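You operate a simulated robot arm through the tools that you are given. There is no shell and no other tool. Be economical: measure what you need, move in short steps, check, and stop when the job is done.

You run a simulated two-armed robot. Do the job below in one go: nothing can be reset, and whatever is moved stays where it is left.

## Task
Take the purple block and leave it on the top of the grey parts trolley. Put the small brown carton marked "shims" from the far edge of the trailer bed on top of the cable reel and the small brown carton that says "rivets" on the top of the black cupboard. Take the parts box labelled "bulbs" from the tail end of the trailer bed and put it on the top of the right black chest. Pick up the grease tube marked "lithium" from the tail end of the trailer bed with one hand, pass it to the other hand and put it on the top shelf of the timber rack. Take the wheel bolt from the tail end of the trailer bed and put it on top of the black rubber buffer there. Open the socket flap. The order is free. Set down upright: small brown carton.

Only the result counts: the job must be done as asked and must still hold three seconds after the hand-in. Knocking over, shifting, dropping, spilling or breaking anything else fails it.

## Robot
Two 7-joint arms with three-finger grippers on one trunk, on a base that drives. Base frame: it is fixed to the floor where the robot stands at the start and does not move with it; the origin is under the middle of the robot, x ahead of it, y to its left, z up; the surface under the hand at the start is at about z = 700. Readings come in mm, rad, newtons and seconds.
The left shoulder is at the start at [70, 146, 1125], the right one opposite. With the tool pointing down near the work surface each hand reaches from about 100 to 660 mm from the robot's upright axis, wherever it stands, measured 20 degrees to its own side. Places, roughly: cable reel (15x15x8 cm) [500, -300, 700]; grease tube [1250, -1000, 750]; parts box [1000, -1000, 750]; purple block [500, 0, 750]; rubber buffer [1250, -1000, 750]; small brown carton [500, -750, 750]; socket flap [3000, -3300, 1000]; top of the black cupboard [-1400, -600, 900]; top of the grey parts trolley [4500, 2700, 900]; top of the right black chest [-1300, -1100, 900]; top shelf of the timber rack [4600, -2400, 1000]; wheel bolt (3x3x6 cm) [1800, -1100, 700]. Payload 2.2 kg a hand.
Tool frame (each hand has its own): the origin (TCP) lies between the finger pads and is the grasp point; the fingertips stand 28 mm ahead of it; z points along the fingers, y is the line along which they close. The gripper opens to 102 mm. The gripper's body begins 71 mm behind the TCP.
Orientation is that of the tool frame in the base frame, as a unit quaternion [w, x, y, z]. With the fingers straight down and closing along the base's y, the tool's x points along the base's -x, its y along +y and its z along -z.

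## Interface
- The arms move only by the tool drive_tool. It takes "left_deltas", "right_deltas" or both (then of equal length, played together; a hand with none holds still); each is a list that holds one entry, the list of rows, each a list of 7 numbers: the shift along the base's x, y, z in mm, then the turn, a rotation vector about the base's x, y, z in rad, then the finger opening in mm, from 0 to 102. In form: [[[dx, dy, dz, rx, ry, rz, fingers], ...]]. A call has 1 to 12 rows; each row shifts and turns the commanded pose from where the row before left it. Each row takes 0.2 s and may step no farther than 50 mm and 0.15 rad from the row before; otherwise, or with a gripper value out of range, the whole call is refused. A pose out of reach is approached as far as the arm can. The call stops where the force on the tool passes 40 N (or 10 N more than at its start, if that is more) or the arm is blocked; 0.2 s more then pass. Each finger halts on what it meets, pressing with about 26 N; the grip force reading is that of the motor and also rises with nothing between the fingers. The clock runs only during rows and for 0.2 s after the last one: add rows that do not move to give the fingers time. It gives the time, the measured TCP pose, the force on the tool (base axes), the opening and the grip force at its end, in the units of the frame above (readings bear some noise), with the torque about the TCP (base axes, N m) and any sound that the robot's microphone picked up, and new pictures: "pictures" is both (left out), scene, wrist or none (wrist: the cameras of the hands that moved).
- Cameras (640 x 400 px; columns grow to the right, rows downward): "scene" is now at [99.9, -56.2, 1357.3]; the picture's right is [-0.72, -0.70, 0.00], its down [-0.50, 0.51, -0.70] and it looks along [0.49, -0.50, -0.71] (base axes); focal length 270 px, centre (320, 200). "left" rides on the left gripper at [72, 38, -86] in its tool frame; the picture's right is [-0.46, 0.89, 0.00], its down [-0.60, -0.32, -0.73] and it looks along [-0.65, -0.34, 0.68] (tool axes); focal length 256 px, centre (320, 200). "right" rides on the right gripper at [69, 44, -86] in its tool frame; the picture's right is [-0.53, 0.85, 0.00], its down [-0.58, -0.36, -0.73] and it looks along [-0.62, -0.39, 0.68] (tool axes); focal length 256 px, centre (320, 200). There is no depth. A picture from a camera that has moved, and an enlarged one, comes with that camera's place and axes in the base frame and with its lens. The place of the scene camera against the robot may be out by one fixed shift of up to 25 mm in any direction.
- lift_body(by): slides the trunk up (or, below 0, down) by that many mm; the arms and the scene camera ride with it, the base frame stays. It gives what a move gives, with no picture.
- roll_base(legs): drives the robot by 1 to 6 legs, each [ahead, left, turn to the left] in mm, mm and rad, along the robot's own axes; the way and the turn of a leg run together, so that a leg with both is an arc; at most 1500 mm and 3.142 rad a leg. The arms and the cameras ride along, it lands a little off, and it stops where it bumps. It gives what a move gives, and a new picture of the scene camera.
- aim_head(pan, tilt): turns the head with the scene camera to pan (to the left, within 1.501 rad either way) and tilt (down, from -0.506 to 1.204), counted from straight ahead of the robot. It gives what a move gives, and a new picture of the scene camera.
- close_up(camera, box): a new picture of the part [left, top, right, bottom] of that camera's present view, enlarged. It takes no simulated time.
- job_done(): hands the job in; it is judged then, once.

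Go step by step. Nothing tells you exact positions but the pictures and the camera data: compare them with the known pose of the tool, close in by small moves and look again before you grip or let go. The budget is 207 turns and 260 pictures, counting those below and the enlarged ones. Unless the task says otherwise, let go and move clear before handing in.

The tools are called after ">>>" by a JSON object that holds its "fn" and its "kwargs". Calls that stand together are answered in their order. drive_tool: Moves the arms, as the interface text tells. Its arguments: {"type":"object","properties":{"left_deltas":{"type":"array"},"right_deltas":{"type":"array"},"pictures":{"type":"string","enum":["both","scene","wrist","none"]}},"required":[]} The other tools are called the same way: lift_body (by) slides the trunk up or down; roll_base (legs) drives the base; aim_head (pan, tilt) turns the head that bears the scene camera; close_up (camera, box) takes an enlarged picture of a part of a camera's view; job_done () hands the job in.

At the start:

```text
time_s: 0.0
left_tcp_pos: [349.2, -18.9, 931.3]
left_tool_rot: [0.0, 0.0, 1.0, -0.001]
left_force: [0.6, -0.7, 1.0]
left_wrist_torque: [-0.02, -0.02, -0.03]
left_width: 102.2
left_grip_force: 0.1
right_tcp_pos: [292.6, -452.7, 1018.8]
right_tool_rot: [0.0, 0.0, 1.0, -0.001]
right_force: [0.1, -0.1, -0.5]
right_wrist_torque: [-0.01, 0.03, 0.01]
right_width: 101.7
right_grip_force: 0.2
trunk travel left (down, up): [-663.0, 277.0]
robot x, y, heading: [-1.9, 0.1, -0.001]
head pan, tilt: [-0.798, 0.789]
```

scene: 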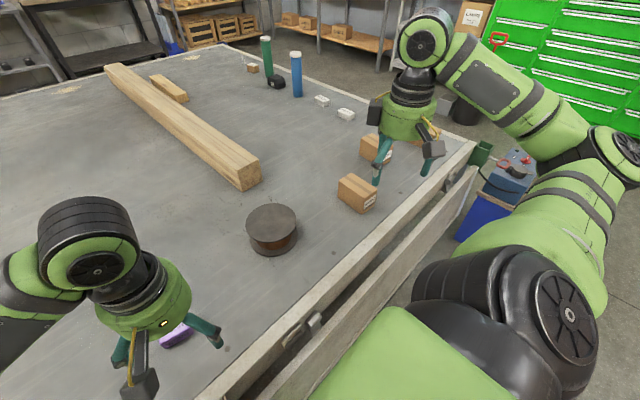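
right: 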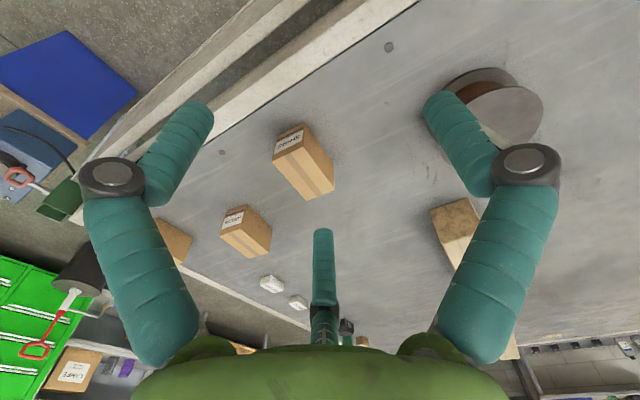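
left: 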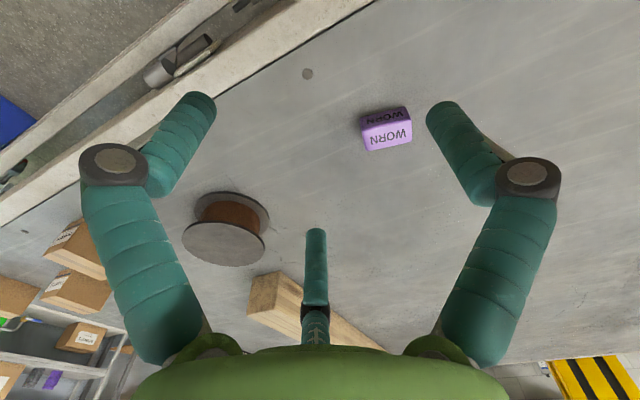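

I see the trailer bed with several cartons near its right edge, the reel and the purple block. First I read the labels with enlarged pictures.

>>> {"fn": "close_up", "kwargs": {"camera": "right", "box": [140, 100, 360, 340]}}

>>> {"fn": "close_up", "kwargs": {"camera": "scene", "box": [230, 20, 480, 220]}}

>>> {"fn": "close_up", "kwargs": {"camera": "left", "box": [0, 200, 160, 400]}}

```text
1.67 times, centred on (250, 220) of right
camera zoom: at [224.1, -410.0, 1106.2], right [0.53, 0.85, 0.0], down [0.58, -0.36, 0.73], along [0.62, -0.39, -0.68], focal length 427 px, centre (437, 167)
```

zoom: 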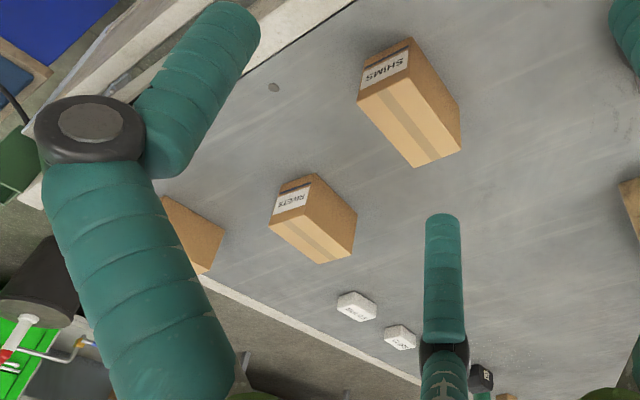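

```text
2.00 times, centred on (355, 120) of scene
camera zoom: at [99.9, -56.2, 1357.3], right [-0.72, -0.7, 0.0], down [-0.5, 0.51, -0.7], along [0.49, -0.5, -0.71], focal length 540 px, centre (250, 360)
```

zoom: 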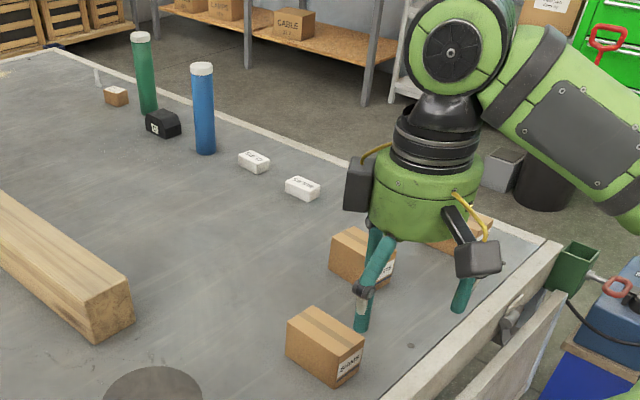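

```text
2.00 times, centred on (80, 300) of left
camera zoom: at [276.5, 20.1, 1016.8], right [0.46, 0.89, 0.0], down [0.6, -0.32, 0.73], along [0.65, -0.34, -0.68], focal length 512 px, centre (800, 0)
```

zoom: 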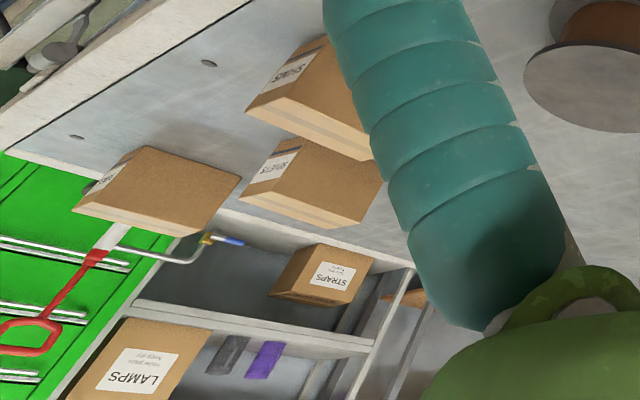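

Shims is at about [460,-600], rivets at about [560,-840], and there is a third carton. I'll look around to map the room.

>>> {"fn": "aim_head", "kwargs": {"pan": 0.1, "tilt": 0.3}}

>>> {"fn": "aim_head", "kwargs": {"pan": -0.9, "tilt": 0.3}}

>>> {"fn": "aim_head", "kwargs": {"pan": 1.3, "tilt": 0.3}}

>>> {"fn": "aim_head", "kwargs": {"pan": -1.5, "tilt": 0.5}}

```text
time_s: 1.2
left_tcp_pos: [348.7, -18.3, 930.5]
left_tool_rot: [-0.001, 0.0, 1.0, 0.0]
left_force: [0.1, 0.2, 0.1]
left_wrist_torque: [0.02, -0.01, -0.02]
left_width: 102.2
left_grip_force: 0.0
right_tcp_pos: [292.6, -453.3, 1019.1]
right_tool_rot: [0.001, 0.0, 1.0, -0.001]
right_force: [-0.1, -0.3, -0.3]
right_wrist_torque: [-0.01, -0.02, 0.0]
right_width: 101.8
right_grip_force: 0.1
trunk travel left (down, up): [-663.0, 277.0]
robot x, y, heading: [1.8, -1.8, 0.002]
head pan, tilt: [0.099, 0.3]
camera scene: at [136.1, 11.1, 1400.7], right [0.1, -1.0, 0.0], down [-0.29, -0.03, -0.96], along [0.95, 0.09, -0.3], focal length 270 px, centre (320, 200)
```

scene: 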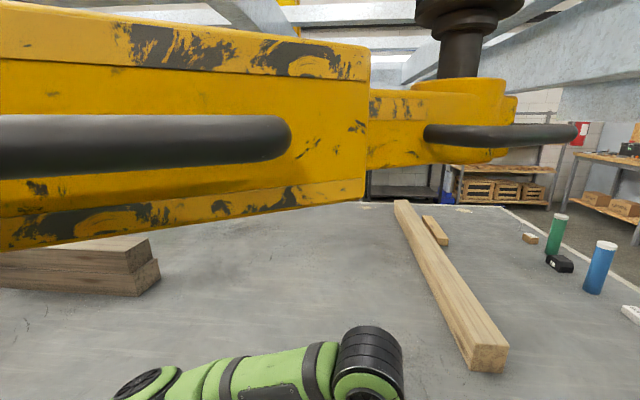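

```text
time_s: 2.5
left_tcp_pos: [350.1, -17.9, 929.4]
left_tool_rot: [0.001, 0.0, 1.0, 0.0]
left_force: [-0.7, 1.1, 0.1]
left_wrist_torque: [0.0, 0.01, -0.04]
left_width: 101.9
left_grip_force: 0.0
right_tcp_pos: [293.6, -452.1, 1019.4]
right_tool_rot: [0.0, 0.0, 1.0, 0.0]
right_force: [0.2, -0.3, -0.1]
right_wrist_torque: [0.03, 0.01, 0.01]
right_width: 102.0
right_grip_force: 0.0
trunk travel left (down, up): [-663.0, 277.0]
robot x, y, heading: [1.0, -0.6, -0.001]
head pan, tilt: [-0.901, 0.3]
camera scene: at [101.3, -71.2, 1400.8], right [-0.78, -0.62, 0.0], down [-0.18, 0.23, -0.96], along [0.59, -0.75, -0.3], focal length 270 px, centre (320, 200)
```

scene: 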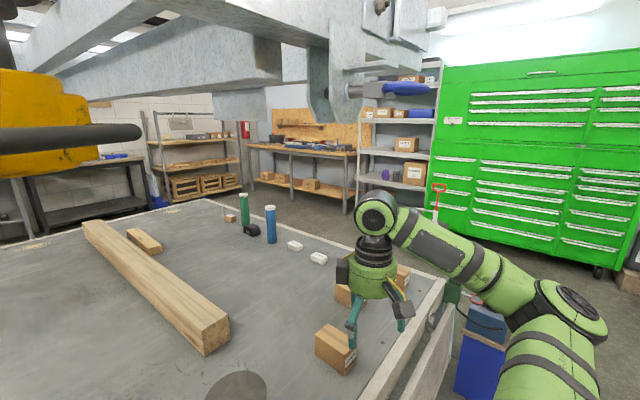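

```text
time_s: 4.5
left_tcp_pos: [349.4, -17.8, 930.7]
left_tool_rot: [0.0, 0.0, 1.0, 0.0]
left_force: [-0.5, -0.4, -0.7]
left_wrist_torque: [0.02, 0.01, -0.02]
left_width: 102.0
left_grip_force: 0.0
right_tcp_pos: [293.3, -452.8, 1020.2]
right_tool_rot: [-0.001, 0.0, 1.0, -0.001]
right_force: [0.2, 0.1, -0.2]
right_wrist_torque: [-0.02, 0.03, 0.02]
right_width: 102.2
right_grip_force: 0.2
trunk travel left (down, up): [-663.0, 277.0]
robot x, y, heading: [-2.8, 2.9, 0.003]
head pan, tilt: [1.3, 0.3]
camera scene: at [68.2, 91.9, 1400.8], right [0.96, -0.27, 0.0], down [-0.08, -0.28, -0.96], along [0.26, 0.92, -0.3], focal length 270 px, centre (320, 200)
```

scene: 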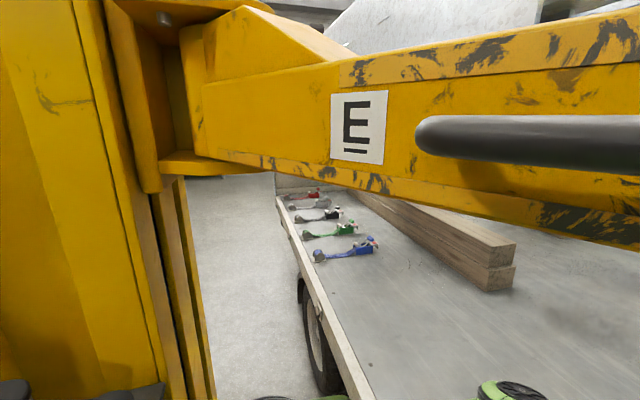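

```text
time_s: 7.0
left_tcp_pos: [350.2, -19.0, 930.8]
left_tool_rot: [0.001, 0.0, 1.0, 0.001]
left_force: [1.1, -0.6, 0.7]
left_wrist_torque: [-0.05, -0.03, -0.03]
left_width: 102.0
left_grip_force: 0.1
right_tcp_pos: [293.0, -453.4, 1019.3]
right_tool_rot: [0.0, 0.0, 1.0, 0.0]
right_force: [0.3, 0.3, -0.8]
right_wrist_torque: [-0.01, 0.0, 0.01]
right_width: 102.1
right_grip_force: 0.0
trunk travel left (down, up): [-663.0, 277.0]
robot x, y, heading: [1.1, -1.1, -0.005]
head pan, tilt: [-1.499, 0.499]
camera scene: at [49.8, -88.8, 1382.4], right [-1.0, -0.07, 0.0], down [-0.03, 0.48, -0.88], along [0.06, -0.88, -0.48], focal length 270 px, centre (320, 200)
```

scene: 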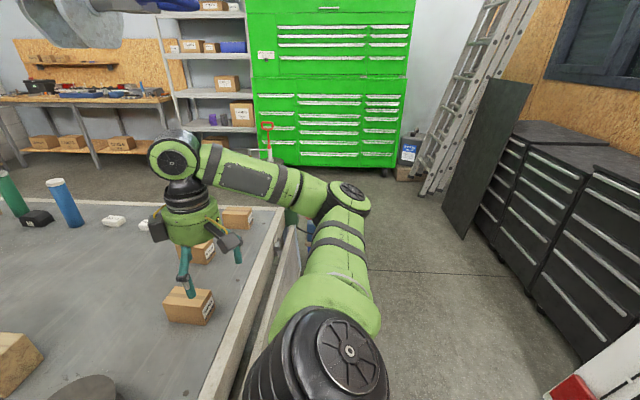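

The room is mapped roughly: a lift arm is overhead ahead-left, so I keep the trunk low. I slide right along the bed toward the shims carton.

>>> {"fn": "roll_base", "kwargs": {"legs": [[0, -350, 0]]}}

>>> {"fn": "aim_head", "kwargs": {"pan": -0.5, "tilt": 0.75}}

```text
time_s: 9.2
left_tcp_pos: [349.7, -356.9, 931.4]
left_tool_rot: [0.001, -0.002, 1.0, 0.0]
left_force: [0.3, 0.0, -0.1]
left_wrist_torque: [0.0, -0.02, -0.02]
left_width: 101.9
left_grip_force: 0.1
right_tcp_pos: [296.1, -792.1, 1019.2]
right_tool_rot: [-0.001, -0.002, 1.0, 0.001]
right_force: [-0.2, -0.3, 0.2]
right_wrist_torque: [0.0, 0.01, -0.01]
right_width: 102.0
right_grip_force: 0.0
trunk travel left (down, up): [-663.0, 277.0]
robot x, y, heading: [0.8, -340.0, 0.006]
head pan, tilt: [-1.499, 0.499]
camera scene: at [50.9, -428.6, 1382.4], right [-1.0, -0.08, 0.0], down [-0.04, 0.48, -0.88], along [0.07, -0.88, -0.48], focal length 270 px, centre (320, 200)
```

scene: 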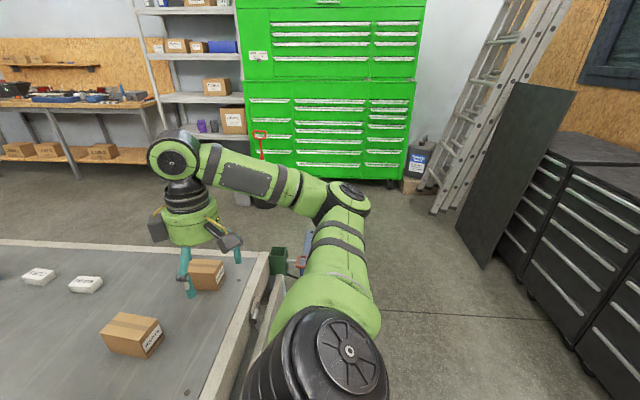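

```text
time_s: 10.5
left_tcp_pos: [349.7, -357.7, 930.4]
left_tool_rot: [-0.001, -0.003, 1.0, 0.001]
left_force: [-0.6, 0.8, -0.2]
left_wrist_torque: [0.0, 0.01, 0.02]
left_width: 102.3
left_grip_force: 0.0
right_tcp_pos: [296.0, -791.7, 1019.5]
right_tool_rot: [0.0, -0.003, 1.0, 0.0]
right_force: [-1.1, 0.4, 0.6]
right_wrist_torque: [0.0, 0.0, -0.01]
right_width: 102.1
right_grip_force: 0.1
trunk travel left (down, up): [-663.0, 277.0]
robot x, y, heading: [2.0, -341.6, 0.005]
head pan, tilt: [-0.499, 0.75]
camera scene: at [116.9, -377.9, 1360.4], right [-0.48, -0.88, 0.0], down [-0.6, 0.32, -0.73], along [0.64, -0.35, -0.68], focal length 270 px, centre (320, 200)
```

scene: 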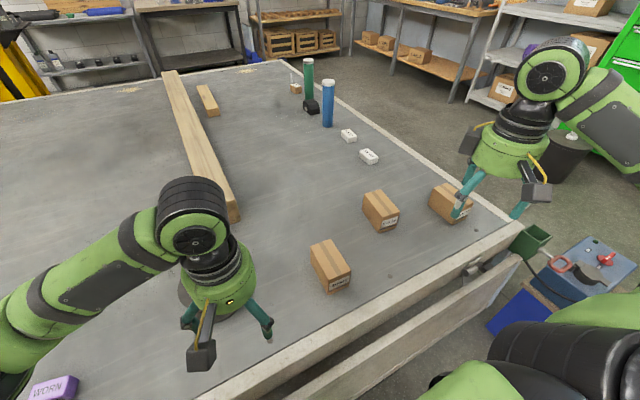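

The shims carton sits at about [470,-600] and rivets lies farther right. I bring the right hand above shims to refine with the wrist camera.

>>> {"fn": "drive_tool", "kwargs": {"right_deltas": [[[25, 28, -20, 0, 0, 0, 102], [25, 28, -20, 0, 0, 0, 102], [25, 28, -20, 0, 0, 0, 102], [25, 28, -20, 0, 0, 0, 102], [25, 28, -20, 0, 0, 0, 102], [25, 27, -20, 0, 0, 0, 102], [22, 26, -20, 0, 0, 0, 102]]], "pictures": "both"}}

```text
time_s: 12.1
left_tcp_pos: [351.5, -356.1, 930.1]
left_tool_rot: [-0.001, -0.003, 1.0, 0.0]
left_force: [0.3, -0.1, -0.5]
left_wrist_torque: [-0.02, 0.02, -0.01]
left_width: 101.9
left_grip_force: 0.0
right_tcp_pos: [472.8, -595.3, 880.2]
right_tool_rot: [-0.001, -0.003, 1.0, 0.0]
right_force: [-0.2, 0.0, -0.2]
right_wrist_torque: [-0.04, 0.05, -0.02]
right_width: 102.1
right_grip_force: 0.1
trunk travel left (down, up): [-663.0, 277.0]
robot x, y, heading: [1.5, -341.4, 0.009]
head pan, tilt: [-0.499, 0.75]
camera scene: at [118.7, -376.2, 1360.3], right [-0.47, -0.88, 0.0], down [-0.6, 0.32, -0.73], along [0.64, -0.35, -0.68], focal length 270 px, centre (320, 200)
camera right: at [401.9, -553.8, 966.4], right [0.53, 0.85, 0.0], down [0.58, -0.36, 0.73], along [0.62, -0.39, -0.68], focal length 256 px, centre (320, 200)
```

scene: 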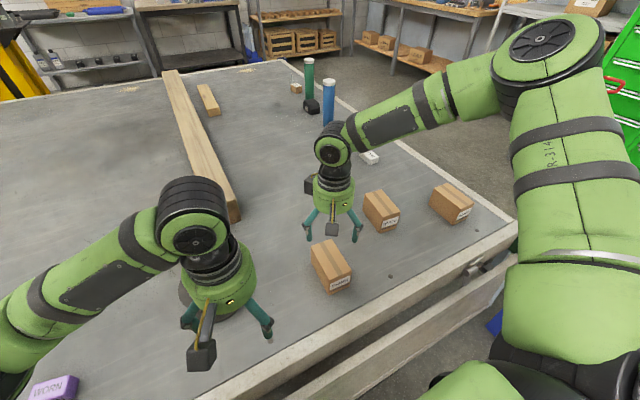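
right: 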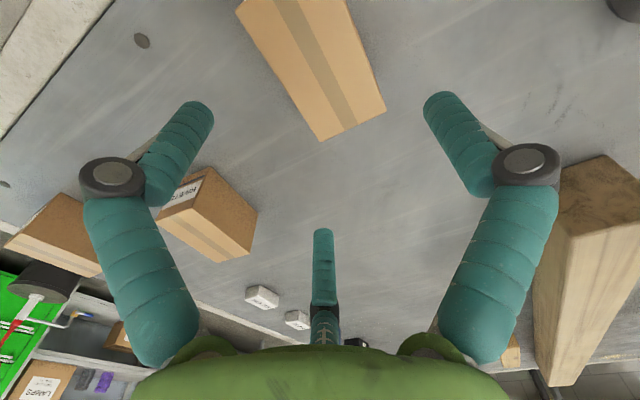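

I take a closer look at the gripper and shims carton for alignment.

>>> {"fn": "close_up", "kwargs": {"camera": "scene", "box": [270, 120, 430, 310]}}

>>> {"fn": "close_up", "kwargs": {"camera": "scene", "box": [120, 170, 320, 400]}}

```text
2.11 times, centred on (350, 215) of scene
camera zoom: at [118.7, -376.2, 1360.3], right [-0.47, -0.88, 0.0], down [-0.6, 0.32, -0.73], along [0.64, -0.35, -0.68], focal length 568 px, centre (257, 168)
```

zoom: 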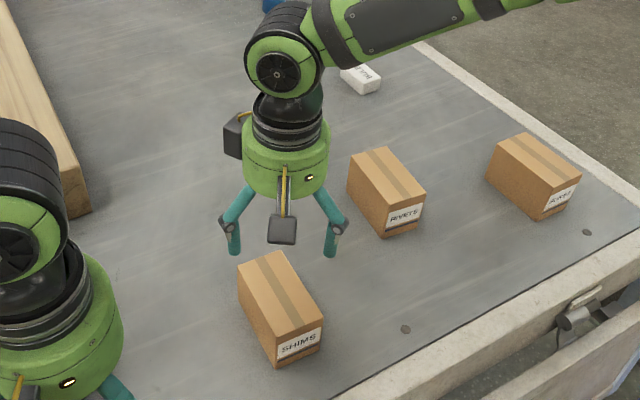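

```text
1.74 times, centred on (220, 285) of scene
camera zoom: at [118.7, -376.2, 1360.3], right [-0.47, -0.88, 0.0], down [-0.6, 0.32, -0.73], along [0.64, -0.35, -0.68], focal length 469 px, centre (494, 52)
```

zoom: 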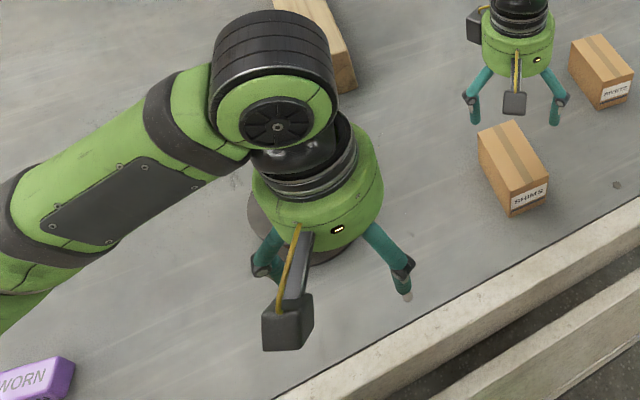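

The wrist picture shows three finger-like shapes, so I test how the fingers really move by closing partly.

>>> {"fn": "drive_tool", "kwargs": {"right_deltas": [[[0, 0, 0, 0, 0, 0, 30], [0, 0, 0, 0, 0, 0, 30], [0, 0, 0, 0, 0, 0, 30]]], "pictures": "wrist"}}

```text
time_s: 12.9
left_tcp_pos: [350.3, -356.4, 930.0]
left_tool_rot: [0.0, -0.002, 1.0, 0.001]
left_force: [0.2, 0.7, -0.2]
left_wrist_torque: [0.02, 0.0, 0.01]
left_width: 102.2
left_grip_force: 0.0
right_tcp_pos: [468.7, -598.5, 880.6]
right_tool_rot: [0.0, -0.002, 1.0, 0.0]
right_force: [-0.2, 0.6, -0.3]
right_wrist_torque: [0.0, -0.01, -0.02]
right_width: 30.1
right_grip_force: 0.1
trunk travel left (down, up): [-663.0, 277.0]
robot x, y, heading: [4.1, -344.7, 0.01]
head pan, tilt: [-0.499, 0.75]
camera right: at [400.2, -555.5, 967.1], right [0.53, 0.85, 0.0], down [0.58, -0.36, 0.73], along [0.62, -0.39, -0.68], focal length 256 px, centre (320, 200)
```

right: 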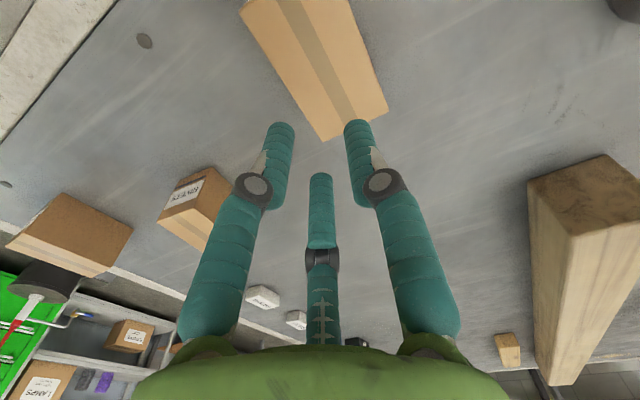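

All three shapes move together, unlike the text. I test with the left hand whether the third finger is physical, by gently touching the rim of the reel; first I position it.

>>> {"fn": "drive_tool", "kwargs": {"left_deltas": [[[10, 30, -15, 0, 0, 0, 102], [10, 30, -15, 0, 0, 0, 102], [10, 26, -10, 0, 0, 0, 102]]], "pictures": "both"}}

```text
time_s: 13.7
left_tcp_pos: [380.2, -270.2, 889.6]
left_tool_rot: [0.0, -0.002, 1.0, 0.0]
left_force: [-0.1, 0.8, 0.4]
left_wrist_torque: [-0.02, -0.01, -0.03]
left_width: 102.0
left_grip_force: 0.0
right_tcp_pos: [470.4, -596.7, 879.6]
right_tool_rot: [0.0, -0.003, 1.0, 0.0]
right_force: [0.4, -0.1, 0.3]
right_wrist_torque: [-0.03, 0.0, 0.01]
right_width: 30.2
right_grip_force: 0.1
trunk travel left (down, up): [-663.0, 277.0]
robot x, y, heading: [4.3, -341.4, 0.005]
head pan, tilt: [-0.499, 0.75]
camera scene: at [117.0, -376.6, 1360.4], right [-0.47, -0.88, 0.0], down [-0.6, 0.32, -0.73], along [0.64, -0.35, -0.68], focal length 270 px, centre (320, 200)
camera left: at [308.1, -231.4, 975.9], right [0.46, 0.89, 0.0], down [0.61, -0.31, 0.73], along [0.65, -0.34, -0.68], focal length 256 px, centre (320, 200)
```

scene: 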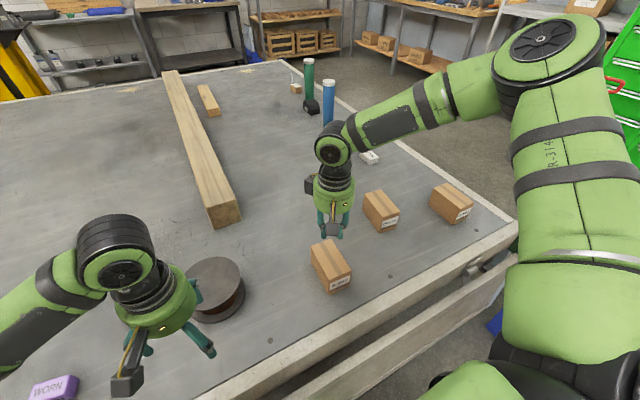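
left: 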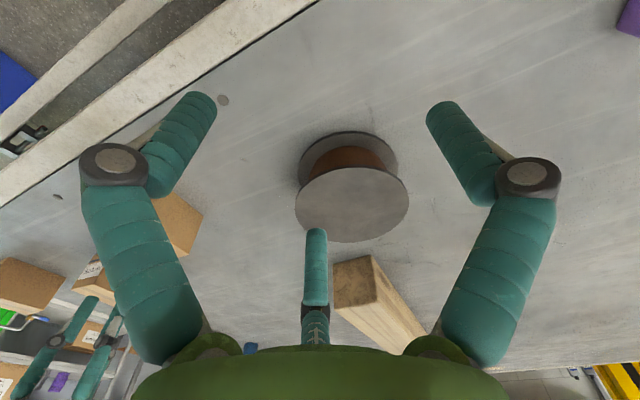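

Reel centre is about [522,-303], top about z 775. I bring the supposed third fingertip over its rim and descend slowly.

>>> {"fn": "drive_tool", "kwargs": {"left_deltas": [[[48, -5, 0, 0, 0, 0, 102], [0, 0, -30, 0, 0, 0, 102], [0, 0, -30, 0, 0, 0, 102], [0, 0, -10, 0, 0, 0, 102], [0, 0, -8, 0, 0, 0, 102], [0, 0, -8, 0, 0, 0, 102], [0, 0, -8, 0, 0, 0, 102]]], "pictures": "both"}}

```text
time_s: 15.3
left_tcp_pos: [427.6, -276.2, 795.6]
left_tool_rot: [0.0, -0.002, 1.0, 0.0]
left_force: [0.0, 1.1, -0.3]
left_wrist_torque: [-0.02, -0.01, -0.02]
left_width: 101.9
left_grip_force: 0.0
right_tcp_pos: [470.9, -597.1, 881.5]
right_tool_rot: [0.001, -0.003, 1.0, 0.0]
right_force: [0.0, 0.1, -0.3]
right_wrist_torque: [0.02, 0.02, -0.02]
right_width: 29.9
right_grip_force: 0.1
trunk travel left (down, up): [-663.0, 277.0]
robot x, y, heading: [3.8, -340.8, 0.003]
head pan, tilt: [-0.499, 0.75]
camera scene: at [116.9, -377.7, 1360.4], right [-0.47, -0.88, 0.0], down [-0.6, 0.32, -0.73], along [0.64, -0.35, -0.68], focal length 270 px, centre (320, 200)
camera left: at [355.7, -237.7, 882.3], right [0.46, 0.89, 0.0], down [0.61, -0.31, 0.73], along [0.65, -0.34, -0.68], focal length 256 px, centre (320, 200)
```

scene: 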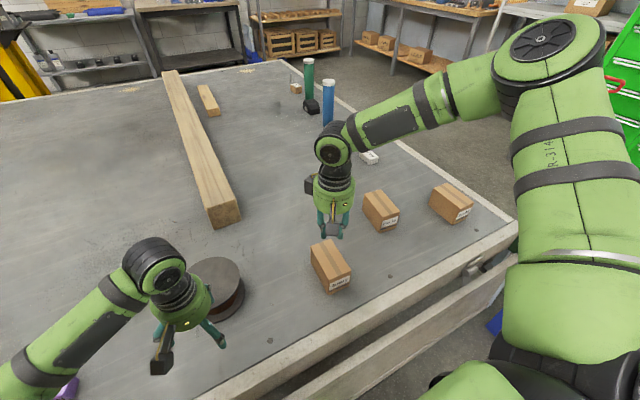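
left: 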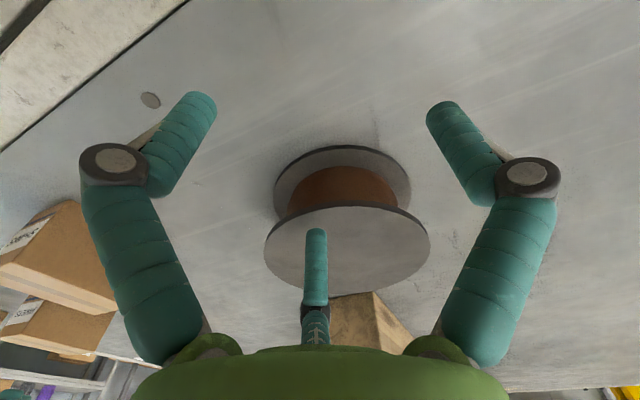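

Triangulated: reel centre [535,-305], top z ≈ 764, diameter ≈ 143. The tip is just above it; I go down a little more.

>>> {"fn": "drive_tool", "kwargs": {"left_deltas": [[[8, 0, 0, 0, 0, 0, 102], [0, 0, -5, 0, 0, 0, 102], [0, 0, -5, 0, 0, 0, 102], [0, 0, -5, 0, 0, 0, 102], [0, 0, -5, 0, 0, 0, 102]]], "pictures": "both"}}

```text
time_s: 16.5
left_tcp_pos: [439.1, -277.5, 782.0]
left_tool_rot: [0.008, -0.003, 1.0, -0.003]
left_force: [8.4, 0.8, 27.2]
left_wrist_torque: [-0.85, -1.62, 0.1]
left_width: 102.6
left_grip_force: 0.5
right_tcp_pos: [468.8, -597.3, 882.6]
right_tool_rot: [0.001, -0.002, 1.0, 0.0]
right_force: [0.2, 0.7, -0.1]
right_wrist_torque: [-0.02, 0.0, -0.02]
right_width: 29.8
right_grip_force: 0.0
trunk travel left (down, up): [-663.0, 277.0]
robot x, y, heading: [1.4, -344.3, 0.004]
head pan, tilt: [-0.499, 0.75]
camera scene: at [114.4, -377.8, 1361.2], right [-0.47, -0.88, 0.0], down [-0.6, 0.32, -0.73], along [0.65, -0.35, -0.68], focal length 270 px, centre (320, 200)
camera left: at [364.6, -238.4, 866.7], right [0.46, 0.89, 0.0], down [0.59, -0.31, 0.74], along [0.66, -0.34, -0.67], focal length 256 px, centre (320, 200)
```

scene: 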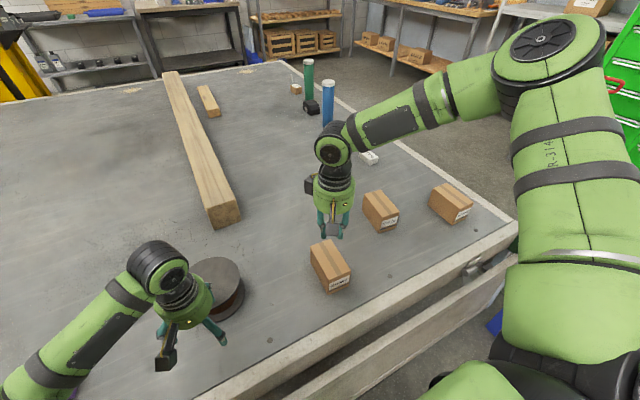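
left: 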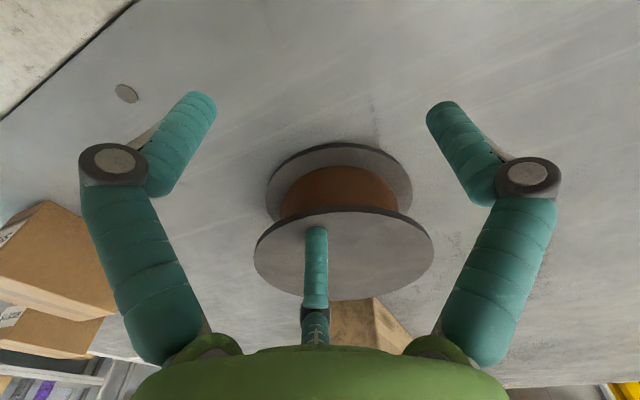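

The force and torque show contact at (+60,-31) mm: the hands really have three fingers (at tool +y and ±120°). I'll grip boxes with one finger on an end and two on the sides. I lift the left hand away and turn the right hand a quarter turn.

>>> {"fn": "drive_tool", "kwargs": {"left_deltas": [[[0, 0, 30, 0, 0, 0, 102], [0, 0, 40, 0, 0, 0, 102], [0, 0, 40, 0, 0, 0, 102], [-30, 30, 20, 0, 0, 0, 102], [-30, 35, 20, 0, 0, 0, 102], [-30, 35, 0, 0, 0, 0, 102], [0, 0, 0, 0, 0, 0, 102], [0, 0, 0, 0, 0, 0, 102], [0, 0, 0, 0, 0, 0, 102], [0, 0, 0, 0, 0, 0, 102], [0, 0, 0, 0, 0, 0, 102]]], "right_deltas": [[[0, 0, 0, 0, 0, 0.143, 102], [0, 0, 0, 0, 0, 0.143, 102], [0, 0, 0, 0, 0, 0.143, 102], [0, 0, 0, 0, 0, 0.143, 102], [0, 0, 0, 0, 0, 0.143, 102], [0, 0, 0, 0, 0, 0.143, 102], [0, 0, 0, 0, 0, 0.143, 102], [0, 0, 0, 0, 0, 0.143, 102], [0, 0, 0, 0, 0, 0.143, 102], [0, 0, 0, 0, 0, 0.143, 102], [0, 0, 0, 0, 0, 0.141, 102]]], "pictures": "both"}}

```text
refused: row 5 steps farther than a row can; nothing moved
```

>>> {"fn": "drive_tool", "kwargs": {"left_deltas": [[[0, 0, 30, 0, 0, 0, 102], [0, 0, 40, 0, 0, 0, 102], [0, 0, 40, 0, 0, 0, 102], [-25, 30, 20, 0, 0, 0, 102], [-25, 30, 20, 0, 0, 0, 102], [-25, 35, 0, 0, 0, 0, 102], [0, 0, 0, 0, 0, 0, 102], [0, 0, 0, 0, 0, 0, 102], [0, 0, 0, 0, 0, 0, 102], [0, 0, 0, 0, 0, 0, 102], [0, 0, 0, 0, 0, 0, 102]]], "right_deltas": [[[0, 0, 0, 0, 0, 0.143, 102], [0, 0, 0, 0, 0, 0.143, 102], [0, 0, 0, 0, 0, 0.143, 102], [0, 0, 0, 0, 0, 0.143, 102], [0, 0, 0, 0, 0, 0.143, 102], [0, 0, 0, 0, 0, 0.143, 102], [0, 0, 0, 0, 0, 0.143, 102], [0, 0, 0, 0, 0, 0.143, 102], [0, 0, 0, 0, 0, 0.143, 102], [0, 0, 0, 0, 0, 0.143, 102], [0, 0, 0, 0, 0, 0.141, 102]]], "pictures": "both"}}

```text
time_s: 18.9
left_tcp_pos: [360.8, -184.3, 927.0]
left_tool_rot: [-0.001, -0.002, 1.0, 0.0]
left_force: [0.3, -0.3, -0.3]
left_wrist_torque: [-0.01, -0.01, -0.01]
left_width: 101.8
left_grip_force: 0.0
right_tcp_pos: [468.2, -598.2, 881.2]
right_tool_rot: [0.0, 0.71, -0.705, -0.001]
right_force: [-0.7, -0.7, 0.0]
right_wrist_torque: [0.03, -0.01, -0.04]
right_width: 101.8
right_grip_force: 0.1
trunk travel left (down, up): [-663.0, 277.0]
robot x, y, heading: [2.3, -342.3, 0.003]
head pan, tilt: [-0.499, 0.75]
camera scene: at [116.8, -377.5, 1360.4], right [-0.47, -0.88, 0.0], down [-0.6, 0.32, -0.73], along [0.64, -0.35, -0.68], focal length 270 px, centre (320, 200)
camera right: at [424.8, -668.6, 967.0], right [-0.85, 0.53, 0.0], down [0.36, 0.58, 0.73], along [0.39, 0.62, -0.68], focal length 256 px, centre (320, 200)
camera left: at [287.6, -146.4, 1013.3], right [0.46, 0.89, 0.0], down [0.61, -0.31, 0.73], along [0.65, -0.34, -0.68], focal length 256 px, centre (320, 200)
```

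scene: 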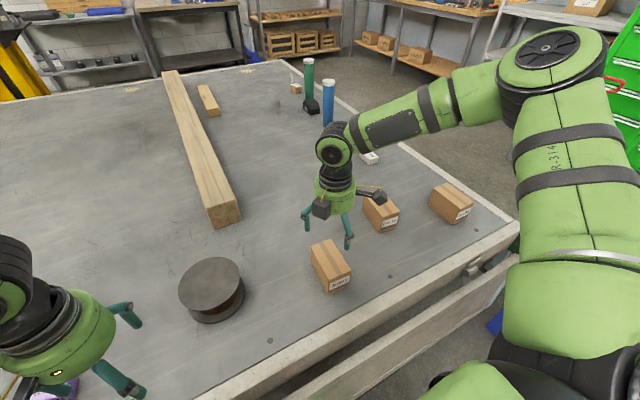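
right: 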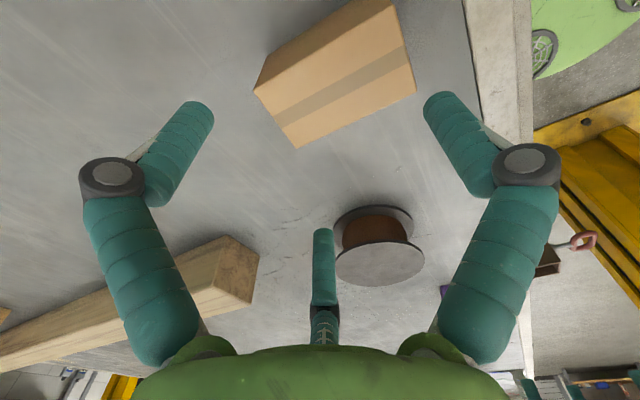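
left: 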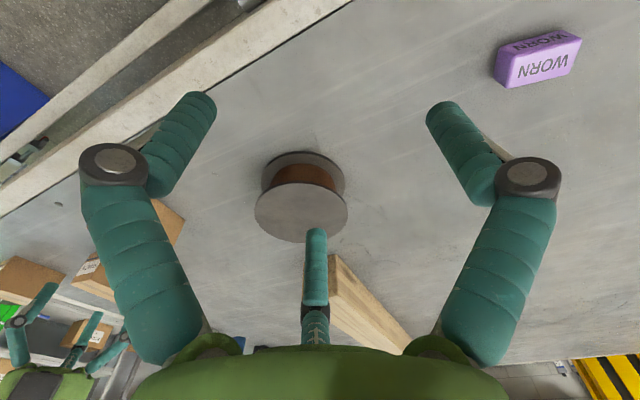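

The shims carton centre is [462,-589], top z≈771, yaw ≈ -3.5°. I align and descend with finger A just outside its near end.

>>> {"fn": "drive_tool", "kwargs": {"right_deltas": [[[-18, 10, -20, 0, 0, -0.06, 102], [0, 0, -40, 0, 0, 0, 102], [0, 0, -25, 0, 0, 0, 102], [0, 0, 0, 0, 0, 0, 102]]], "pictures": "both"}}

```text
time_s: 19.9
left_tcp_pos: [360.9, -184.2, 927.7]
left_tool_rot: [0.0, -0.003, 1.0, 0.001]
left_force: [-1.1, -0.3, -0.3]
left_wrist_torque: [0.01, 0.0, -0.02]
left_width: 102.2
left_grip_force: 0.1
right_tcp_pos: [449.8, -588.8, 792.8]
right_tool_rot: [-0.001, -0.687, 0.726, 0.0]
right_force: [0.4, 0.3, -0.3]
right_wrist_torque: [0.0, -0.01, -0.02]
right_width: 102.1
right_grip_force: 0.1
trunk travel left (down, up): [-663.0, 277.0]
robot x, y, heading: [-0.9, -341.5, 0.006]
head pan, tilt: [-0.499, 0.75]
camera scene: at [116.5, -377.6, 1360.5], right [-0.47, -0.88, 0.0], down [-0.6, 0.32, -0.73], along [0.64, -0.35, -0.68], focal length 270 px, centre (320, 200)
camera right: at [402.0, -656.7, 879.7], right [-0.81, 0.58, 0.0], down [0.4, 0.56, 0.73], along [0.42, 0.59, -0.68], focal length 256 px, centre (320, 200)
```

scene: 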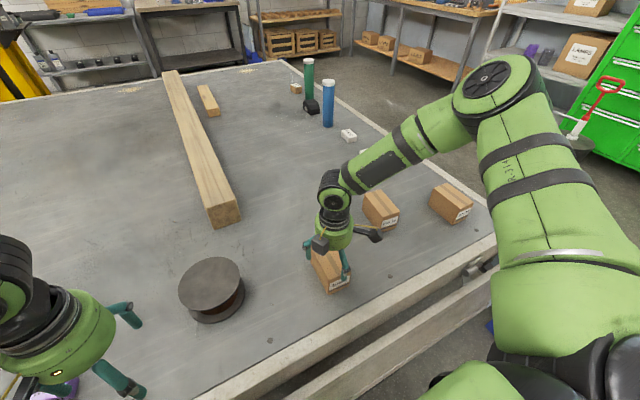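
right: 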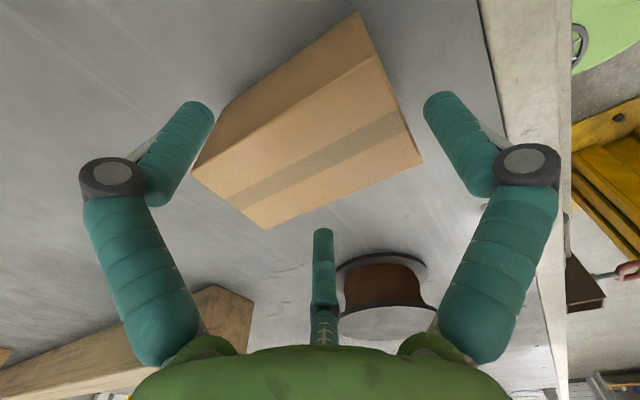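

The fingers straddle the carton cleanly. I descend and close.

>>> {"fn": "drive_tool", "kwargs": {"right_deltas": [[[0, 0, -25, 0, 0, 0, 102], [0, 0, -23, 0, 0, 0, 102], [0, 0, 0, 0, 0, 0, 60], [0, 0, 0, 0, 0, 0, 40], [0, 0, 0, 0, 0, 0, 40], [0, 0, 0, 0, 0, 0, 40]]], "pictures": "wrist"}}

```text
time_s: 21.3
left_tcp_pos: [359.0, -185.1, 927.6]
left_tool_rot: [0.0, -0.003, 1.0, 0.0]
left_force: [-0.6, 0.3, 0.1]
left_wrist_torque: [0.0, 0.04, 0.0]
left_width: 102.1
left_grip_force: 0.0
right_tcp_pos: [439.9, -596.7, 764.0]
right_tool_rot: [0.002, -0.687, 0.727, -0.001]
right_force: [2.6, 0.0, 12.5]
right_wrist_torque: [0.17, -0.27, 0.07]
right_width: 72.9
right_grip_force: 26.2
right hand out of reach, approached as far as the arm can: row 1, 2
trunk travel left (down, up): [-663.0, 277.0]
robot x, y, heading: [0.8, -340.3, 0.009]
head pan, tilt: [-0.499, 0.75]
camera right: at [392.3, -663.8, 851.2], right [-0.81, 0.58, 0.0], down [0.39, 0.56, 0.73], along [0.43, 0.6, -0.68], focal length 256 px, centre (320, 200)
```

right: 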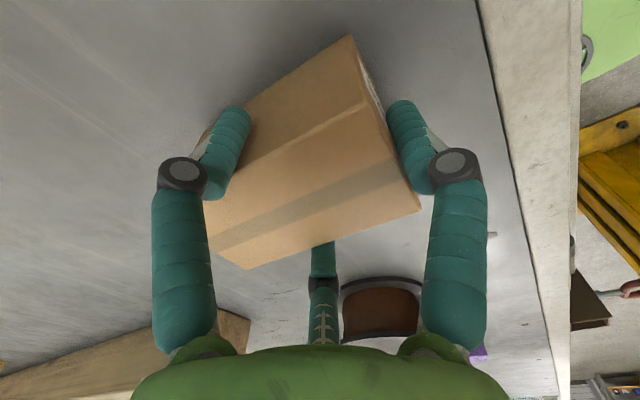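

Gripped at width 73 with 26 N. I lift slowly and check.

>>> {"fn": "drive_tool", "kwargs": {"right_deltas": [[[0, 0, 20, 0, 0, 0, 40], [0, 0, 25, 0, 0, 0, 40], [0, 0, 30, 0, 0, 0, 40], [0, 0, 35, 0, 0, 0, 40], [0, 0, 0, 0, 0, 0, 40]]], "pictures": "both"}}

```text
time_s: 22.5
left_tcp_pos: [359.6, -185.2, 928.1]
left_tool_rot: [-0.001, -0.004, 1.0, 0.0]
left_force: [0.4, 0.3, 0.6]
left_wrist_torque: [0.01, -0.01, 0.0]
left_width: 101.9
left_grip_force: 0.1
right_tcp_pos: [439.3, -597.3, 874.5]
right_tool_rot: [0.0, -0.687, 0.727, 0.0]
right_force: [-0.2, 0.7, -0.3]
right_wrist_torque: [0.03, 0.0, -0.01]
right_width: 40.2
right_grip_force: 0.0
trunk travel left (down, up): [-663.0, 277.0]
robot x, y, heading: [-0.2, -340.4, 0.006]
head pan, tilt: [-0.499, 0.75]
camera scene: at [117.5, -377.7, 1360.3], right [-0.47, -0.88, 0.0], down [-0.6, 0.32, -0.73], along [0.64, -0.35, -0.68], focal length 270 px, centre (320, 200)
camera right: at [392.9, -665.8, 960.9], right [-0.81, 0.58, 0.0], down [0.4, 0.56, 0.73], along [0.42, 0.6, -0.68], focal length 256 px, centre (320, 200)
```

scene: 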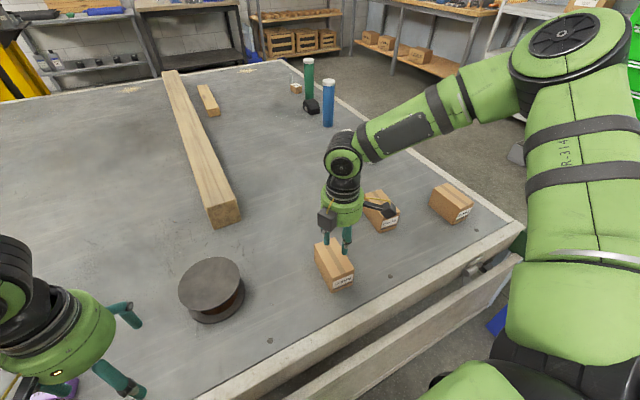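
right: 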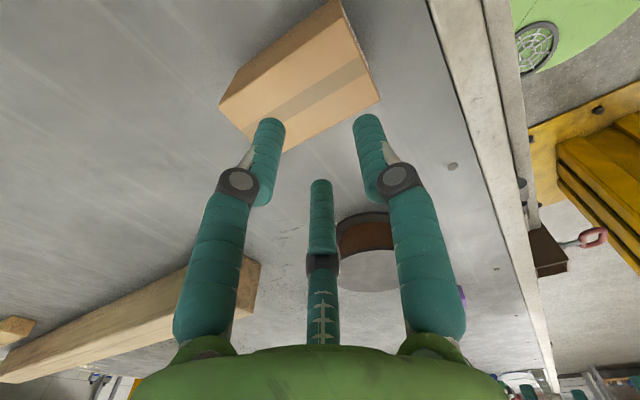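

The grip was too high and the carton slipped free (still upright). I raise the hand, open it, and lower the trunk for better reach.

>>> {"fn": "drive_tool", "kwargs": {"right_deltas": [[[0, 0, 40, 0, 0, 0, 102], [0, 0, 40, 0, 0, 0, 102], [0, 0, 40, 0, 0, 0, 102]]], "left_deltas": [[[0, 0, 30, 0, 0, 0, 102], [0, 0, 40, 0, 0, 0, 102], [0, 0, 40, 0, 0, 0, 102]]], "pictures": "none"}}

>>> {"fn": "lift_body", "kwargs": {"by": -130}}

>>> {"fn": "drive_tool", "kwargs": {"right_deltas": [[[0, 0, 0, 0, 0, 0, 102]]], "pictures": "both"}}

```text
time_s: 23.3
left_tcp_pos: [358.6, -180.9, 1036.6]
left_tool_rot: [-0.002, -0.003, 1.0, 0.001]
left_force: [0.5, 0.3, 0.3]
left_wrist_torque: [0.02, 0.0, -0.01]
left_width: 101.7
left_grip_force: 0.0
right_tcp_pos: [437.1, -598.4, 997.4]
right_tool_rot: [-0.001, -0.687, 0.726, 0.0]
right_force: [-0.2, 0.3, -0.4]
right_wrist_torque: [0.01, -0.03, 0.01]
right_width: 101.8
right_grip_force: 0.0
trunk travel left (down, up): [-663.0, 277.0]
robot x, y, heading: [-0.9, -340.1, 0.004]
head pan, tilt: [-0.499, 0.75]
```

```text
time_s: 24.9
left_tcp_pos: [360.0, -182.2, 906.6]
left_tool_rot: [0.0, -0.003, 1.0, 0.0]
left_force: [-0.4, -0.4, -0.5]
left_wrist_torque: [0.03, 0.02, 0.04]
left_width: 101.9
left_grip_force: 0.1
right_tcp_pos: [438.4, -597.7, 866.7]
right_tool_rot: [0.0, -0.687, 0.727, 0.0]
right_force: [0.0, 0.2, -0.7]
right_wrist_torque: [-0.01, 0.01, 0.01]
right_width: 102.1
right_grip_force: 0.0
trunk travel left (down, up): [-533.0, 407.0]
robot x, y, heading: [0.4, -343.0, 0.004]
head pan, tilt: [-0.499, 0.75]
```

```text
time_s: 25.3
left_tcp_pos: [359.8, -181.7, 907.3]
left_tool_rot: [0.0, -0.003, 1.0, 0.0]
left_force: [-1.2, 0.2, 0.5]
left_wrist_torque: [0.01, 0.02, 0.0]
left_width: 101.9
left_grip_force: 0.1
right_tcp_pos: [437.8, -598.4, 866.0]
right_tool_rot: [0.0, -0.687, 0.726, 0.0]
right_force: [-0.1, 0.3, 0.7]
right_wrist_torque: [0.02, 0.0, -0.02]
right_width: 101.9
right_grip_force: 0.0
trunk travel left (down, up): [-533.0, 407.0]
robot x, y, heading: [-0.9, -340.7, 0.009]
head pan, tilt: [-0.499, 0.75]
camera scene: at [116.9, -377.7, 1230.4], right [-0.47, -0.88, 0.0], down [-0.6, 0.32, -0.73], along [0.64, -0.35, -0.68], focal length 270 px, centre (320, 200)
camera right: at [390.7, -665.6, 952.4], right [-0.81, 0.58, 0.0], down [0.4, 0.56, 0.73], along [0.42, 0.6, -0.68], focal length 256 px, centre (320, 200)
```

scene: 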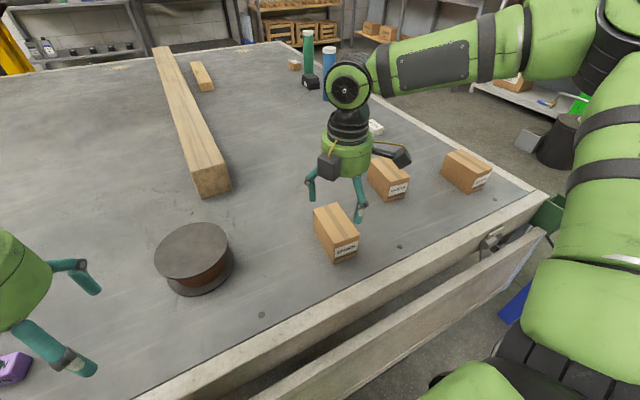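
right: 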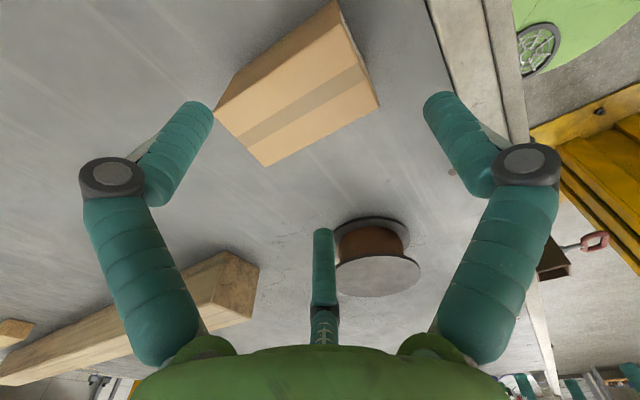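

The carton centre is now about [458,-600]. I descend lower (z 742) and grip.

>>> {"fn": "drive_tool", "kwargs": {"right_deltas": [[[8, -1, -30, 0, 0, 0, 102], [0, 0, -40, 0, 0, 0, 102], [0, 0, -35, 0, 0, 0, 102], [0, 0, -21, 0, 0, 0, 102], [0, 0, 0, 0, 0, 0, 60], [0, 0, 0, 0, 0, 0, 40], [0, 0, 0, 0, 0, 0, 40], [0, 0, 0, 0, 0, 0, 40]]], "pictures": "wrist"}}

```text
time_s: 27.1
left_tcp_pos: [358.4, -182.8, 907.0]
left_tool_rot: [-0.001, -0.003, 1.0, 0.001]
left_force: [0.2, 0.3, 0.7]
left_wrist_torque: [0.03, -0.01, 0.03]
left_width: 102.0
left_grip_force: 0.2
right_tcp_pos: [444.9, -598.7, 738.6]
right_tool_rot: [0.0, -0.687, 0.726, 0.0]
right_force: [1.4, 0.3, 2.9]
right_wrist_torque: [-0.04, -0.17, 0.01]
right_width: 73.0
right_grip_force: 26.5
trunk travel left (down, up): [-533.0, 407.0]
robot x, y, heading: [0.6, -341.0, 0.004]
head pan, tilt: [-0.499, 0.75]
camera right: at [397.6, -666.2, 825.3], right [-0.81, 0.58, 0.0], down [0.4, 0.56, 0.73], along [0.42, 0.6, -0.68], focal length 256 px, centre (320, 200)
```

right: 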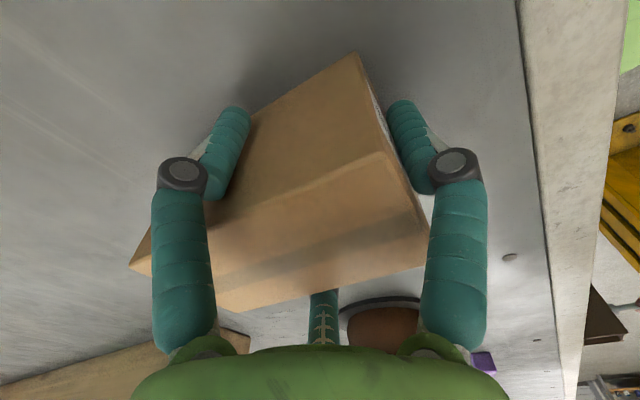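

>>> {"fn": "drive_tool", "kwargs": {"right_deltas": [[[0, 0, 15, 0, 0, 0, 40], [0, 0, 25, 0, 0, 0, 40], [0, 0, 30, 0, 0, 0, 40], [0, 0, 35, 0, 0, 0, 40], [0, 0, 0, 0, 0, 0, 40]]], "pictures": "both"}}

```text
time_s: 28.3
left_tcp_pos: [360.5, -182.7, 905.0]
left_tool_rot: [0.0, -0.003, 1.0, 0.001]
left_force: [-0.1, 0.4, -0.7]
left_wrist_torque: [0.0, -0.02, 0.0]
left_width: 101.9
left_grip_force: 0.1
right_tcp_pos: [444.5, -599.1, 844.1]
right_tool_rot: [0.0, -0.687, 0.727, 0.0]
right_force: [-0.6, 0.1, -3.4]
right_wrist_torque: [0.0, 0.09, 0.0]
right_width: 73.0
right_grip_force: 26.2
trunk travel left (down, up): [-533.0, 407.0]
robot x, y, heading: [1.4, -338.5, 0.004]
head pan, tilt: [-0.499, 0.75]
camera scene: at [117.9, -378.2, 1230.2], right [-0.47, -0.88, 0.0], down [-0.6, 0.32, -0.73], along [0.64, -0.35, -0.68], focal length 270 px, centre (320, 200)
camera right: at [397.7, -666.6, 930.3], right [-0.81, 0.58, 0.0], down [0.4, 0.56, 0.73], along [0.42, 0.6, -0.68], focal length 256 px, centre (320, 200)
```

scene: 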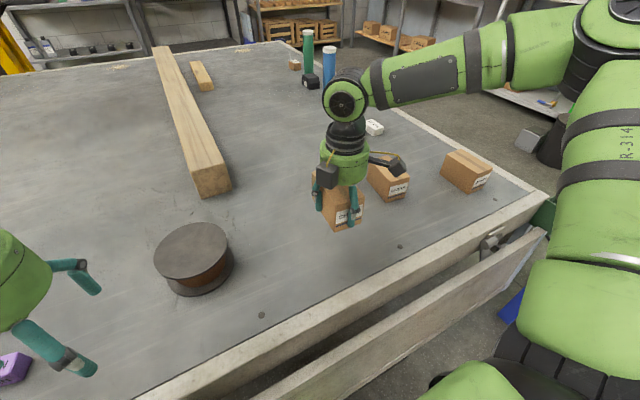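
right: 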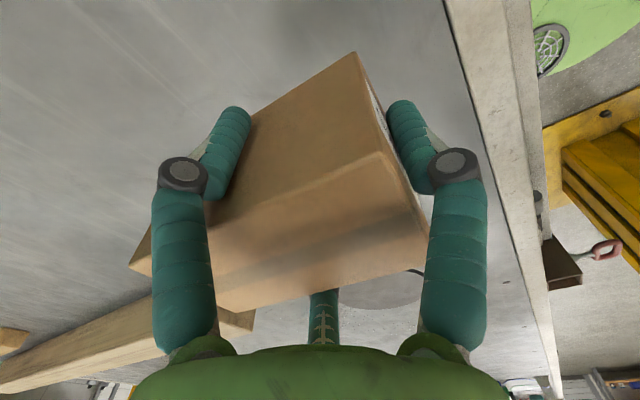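

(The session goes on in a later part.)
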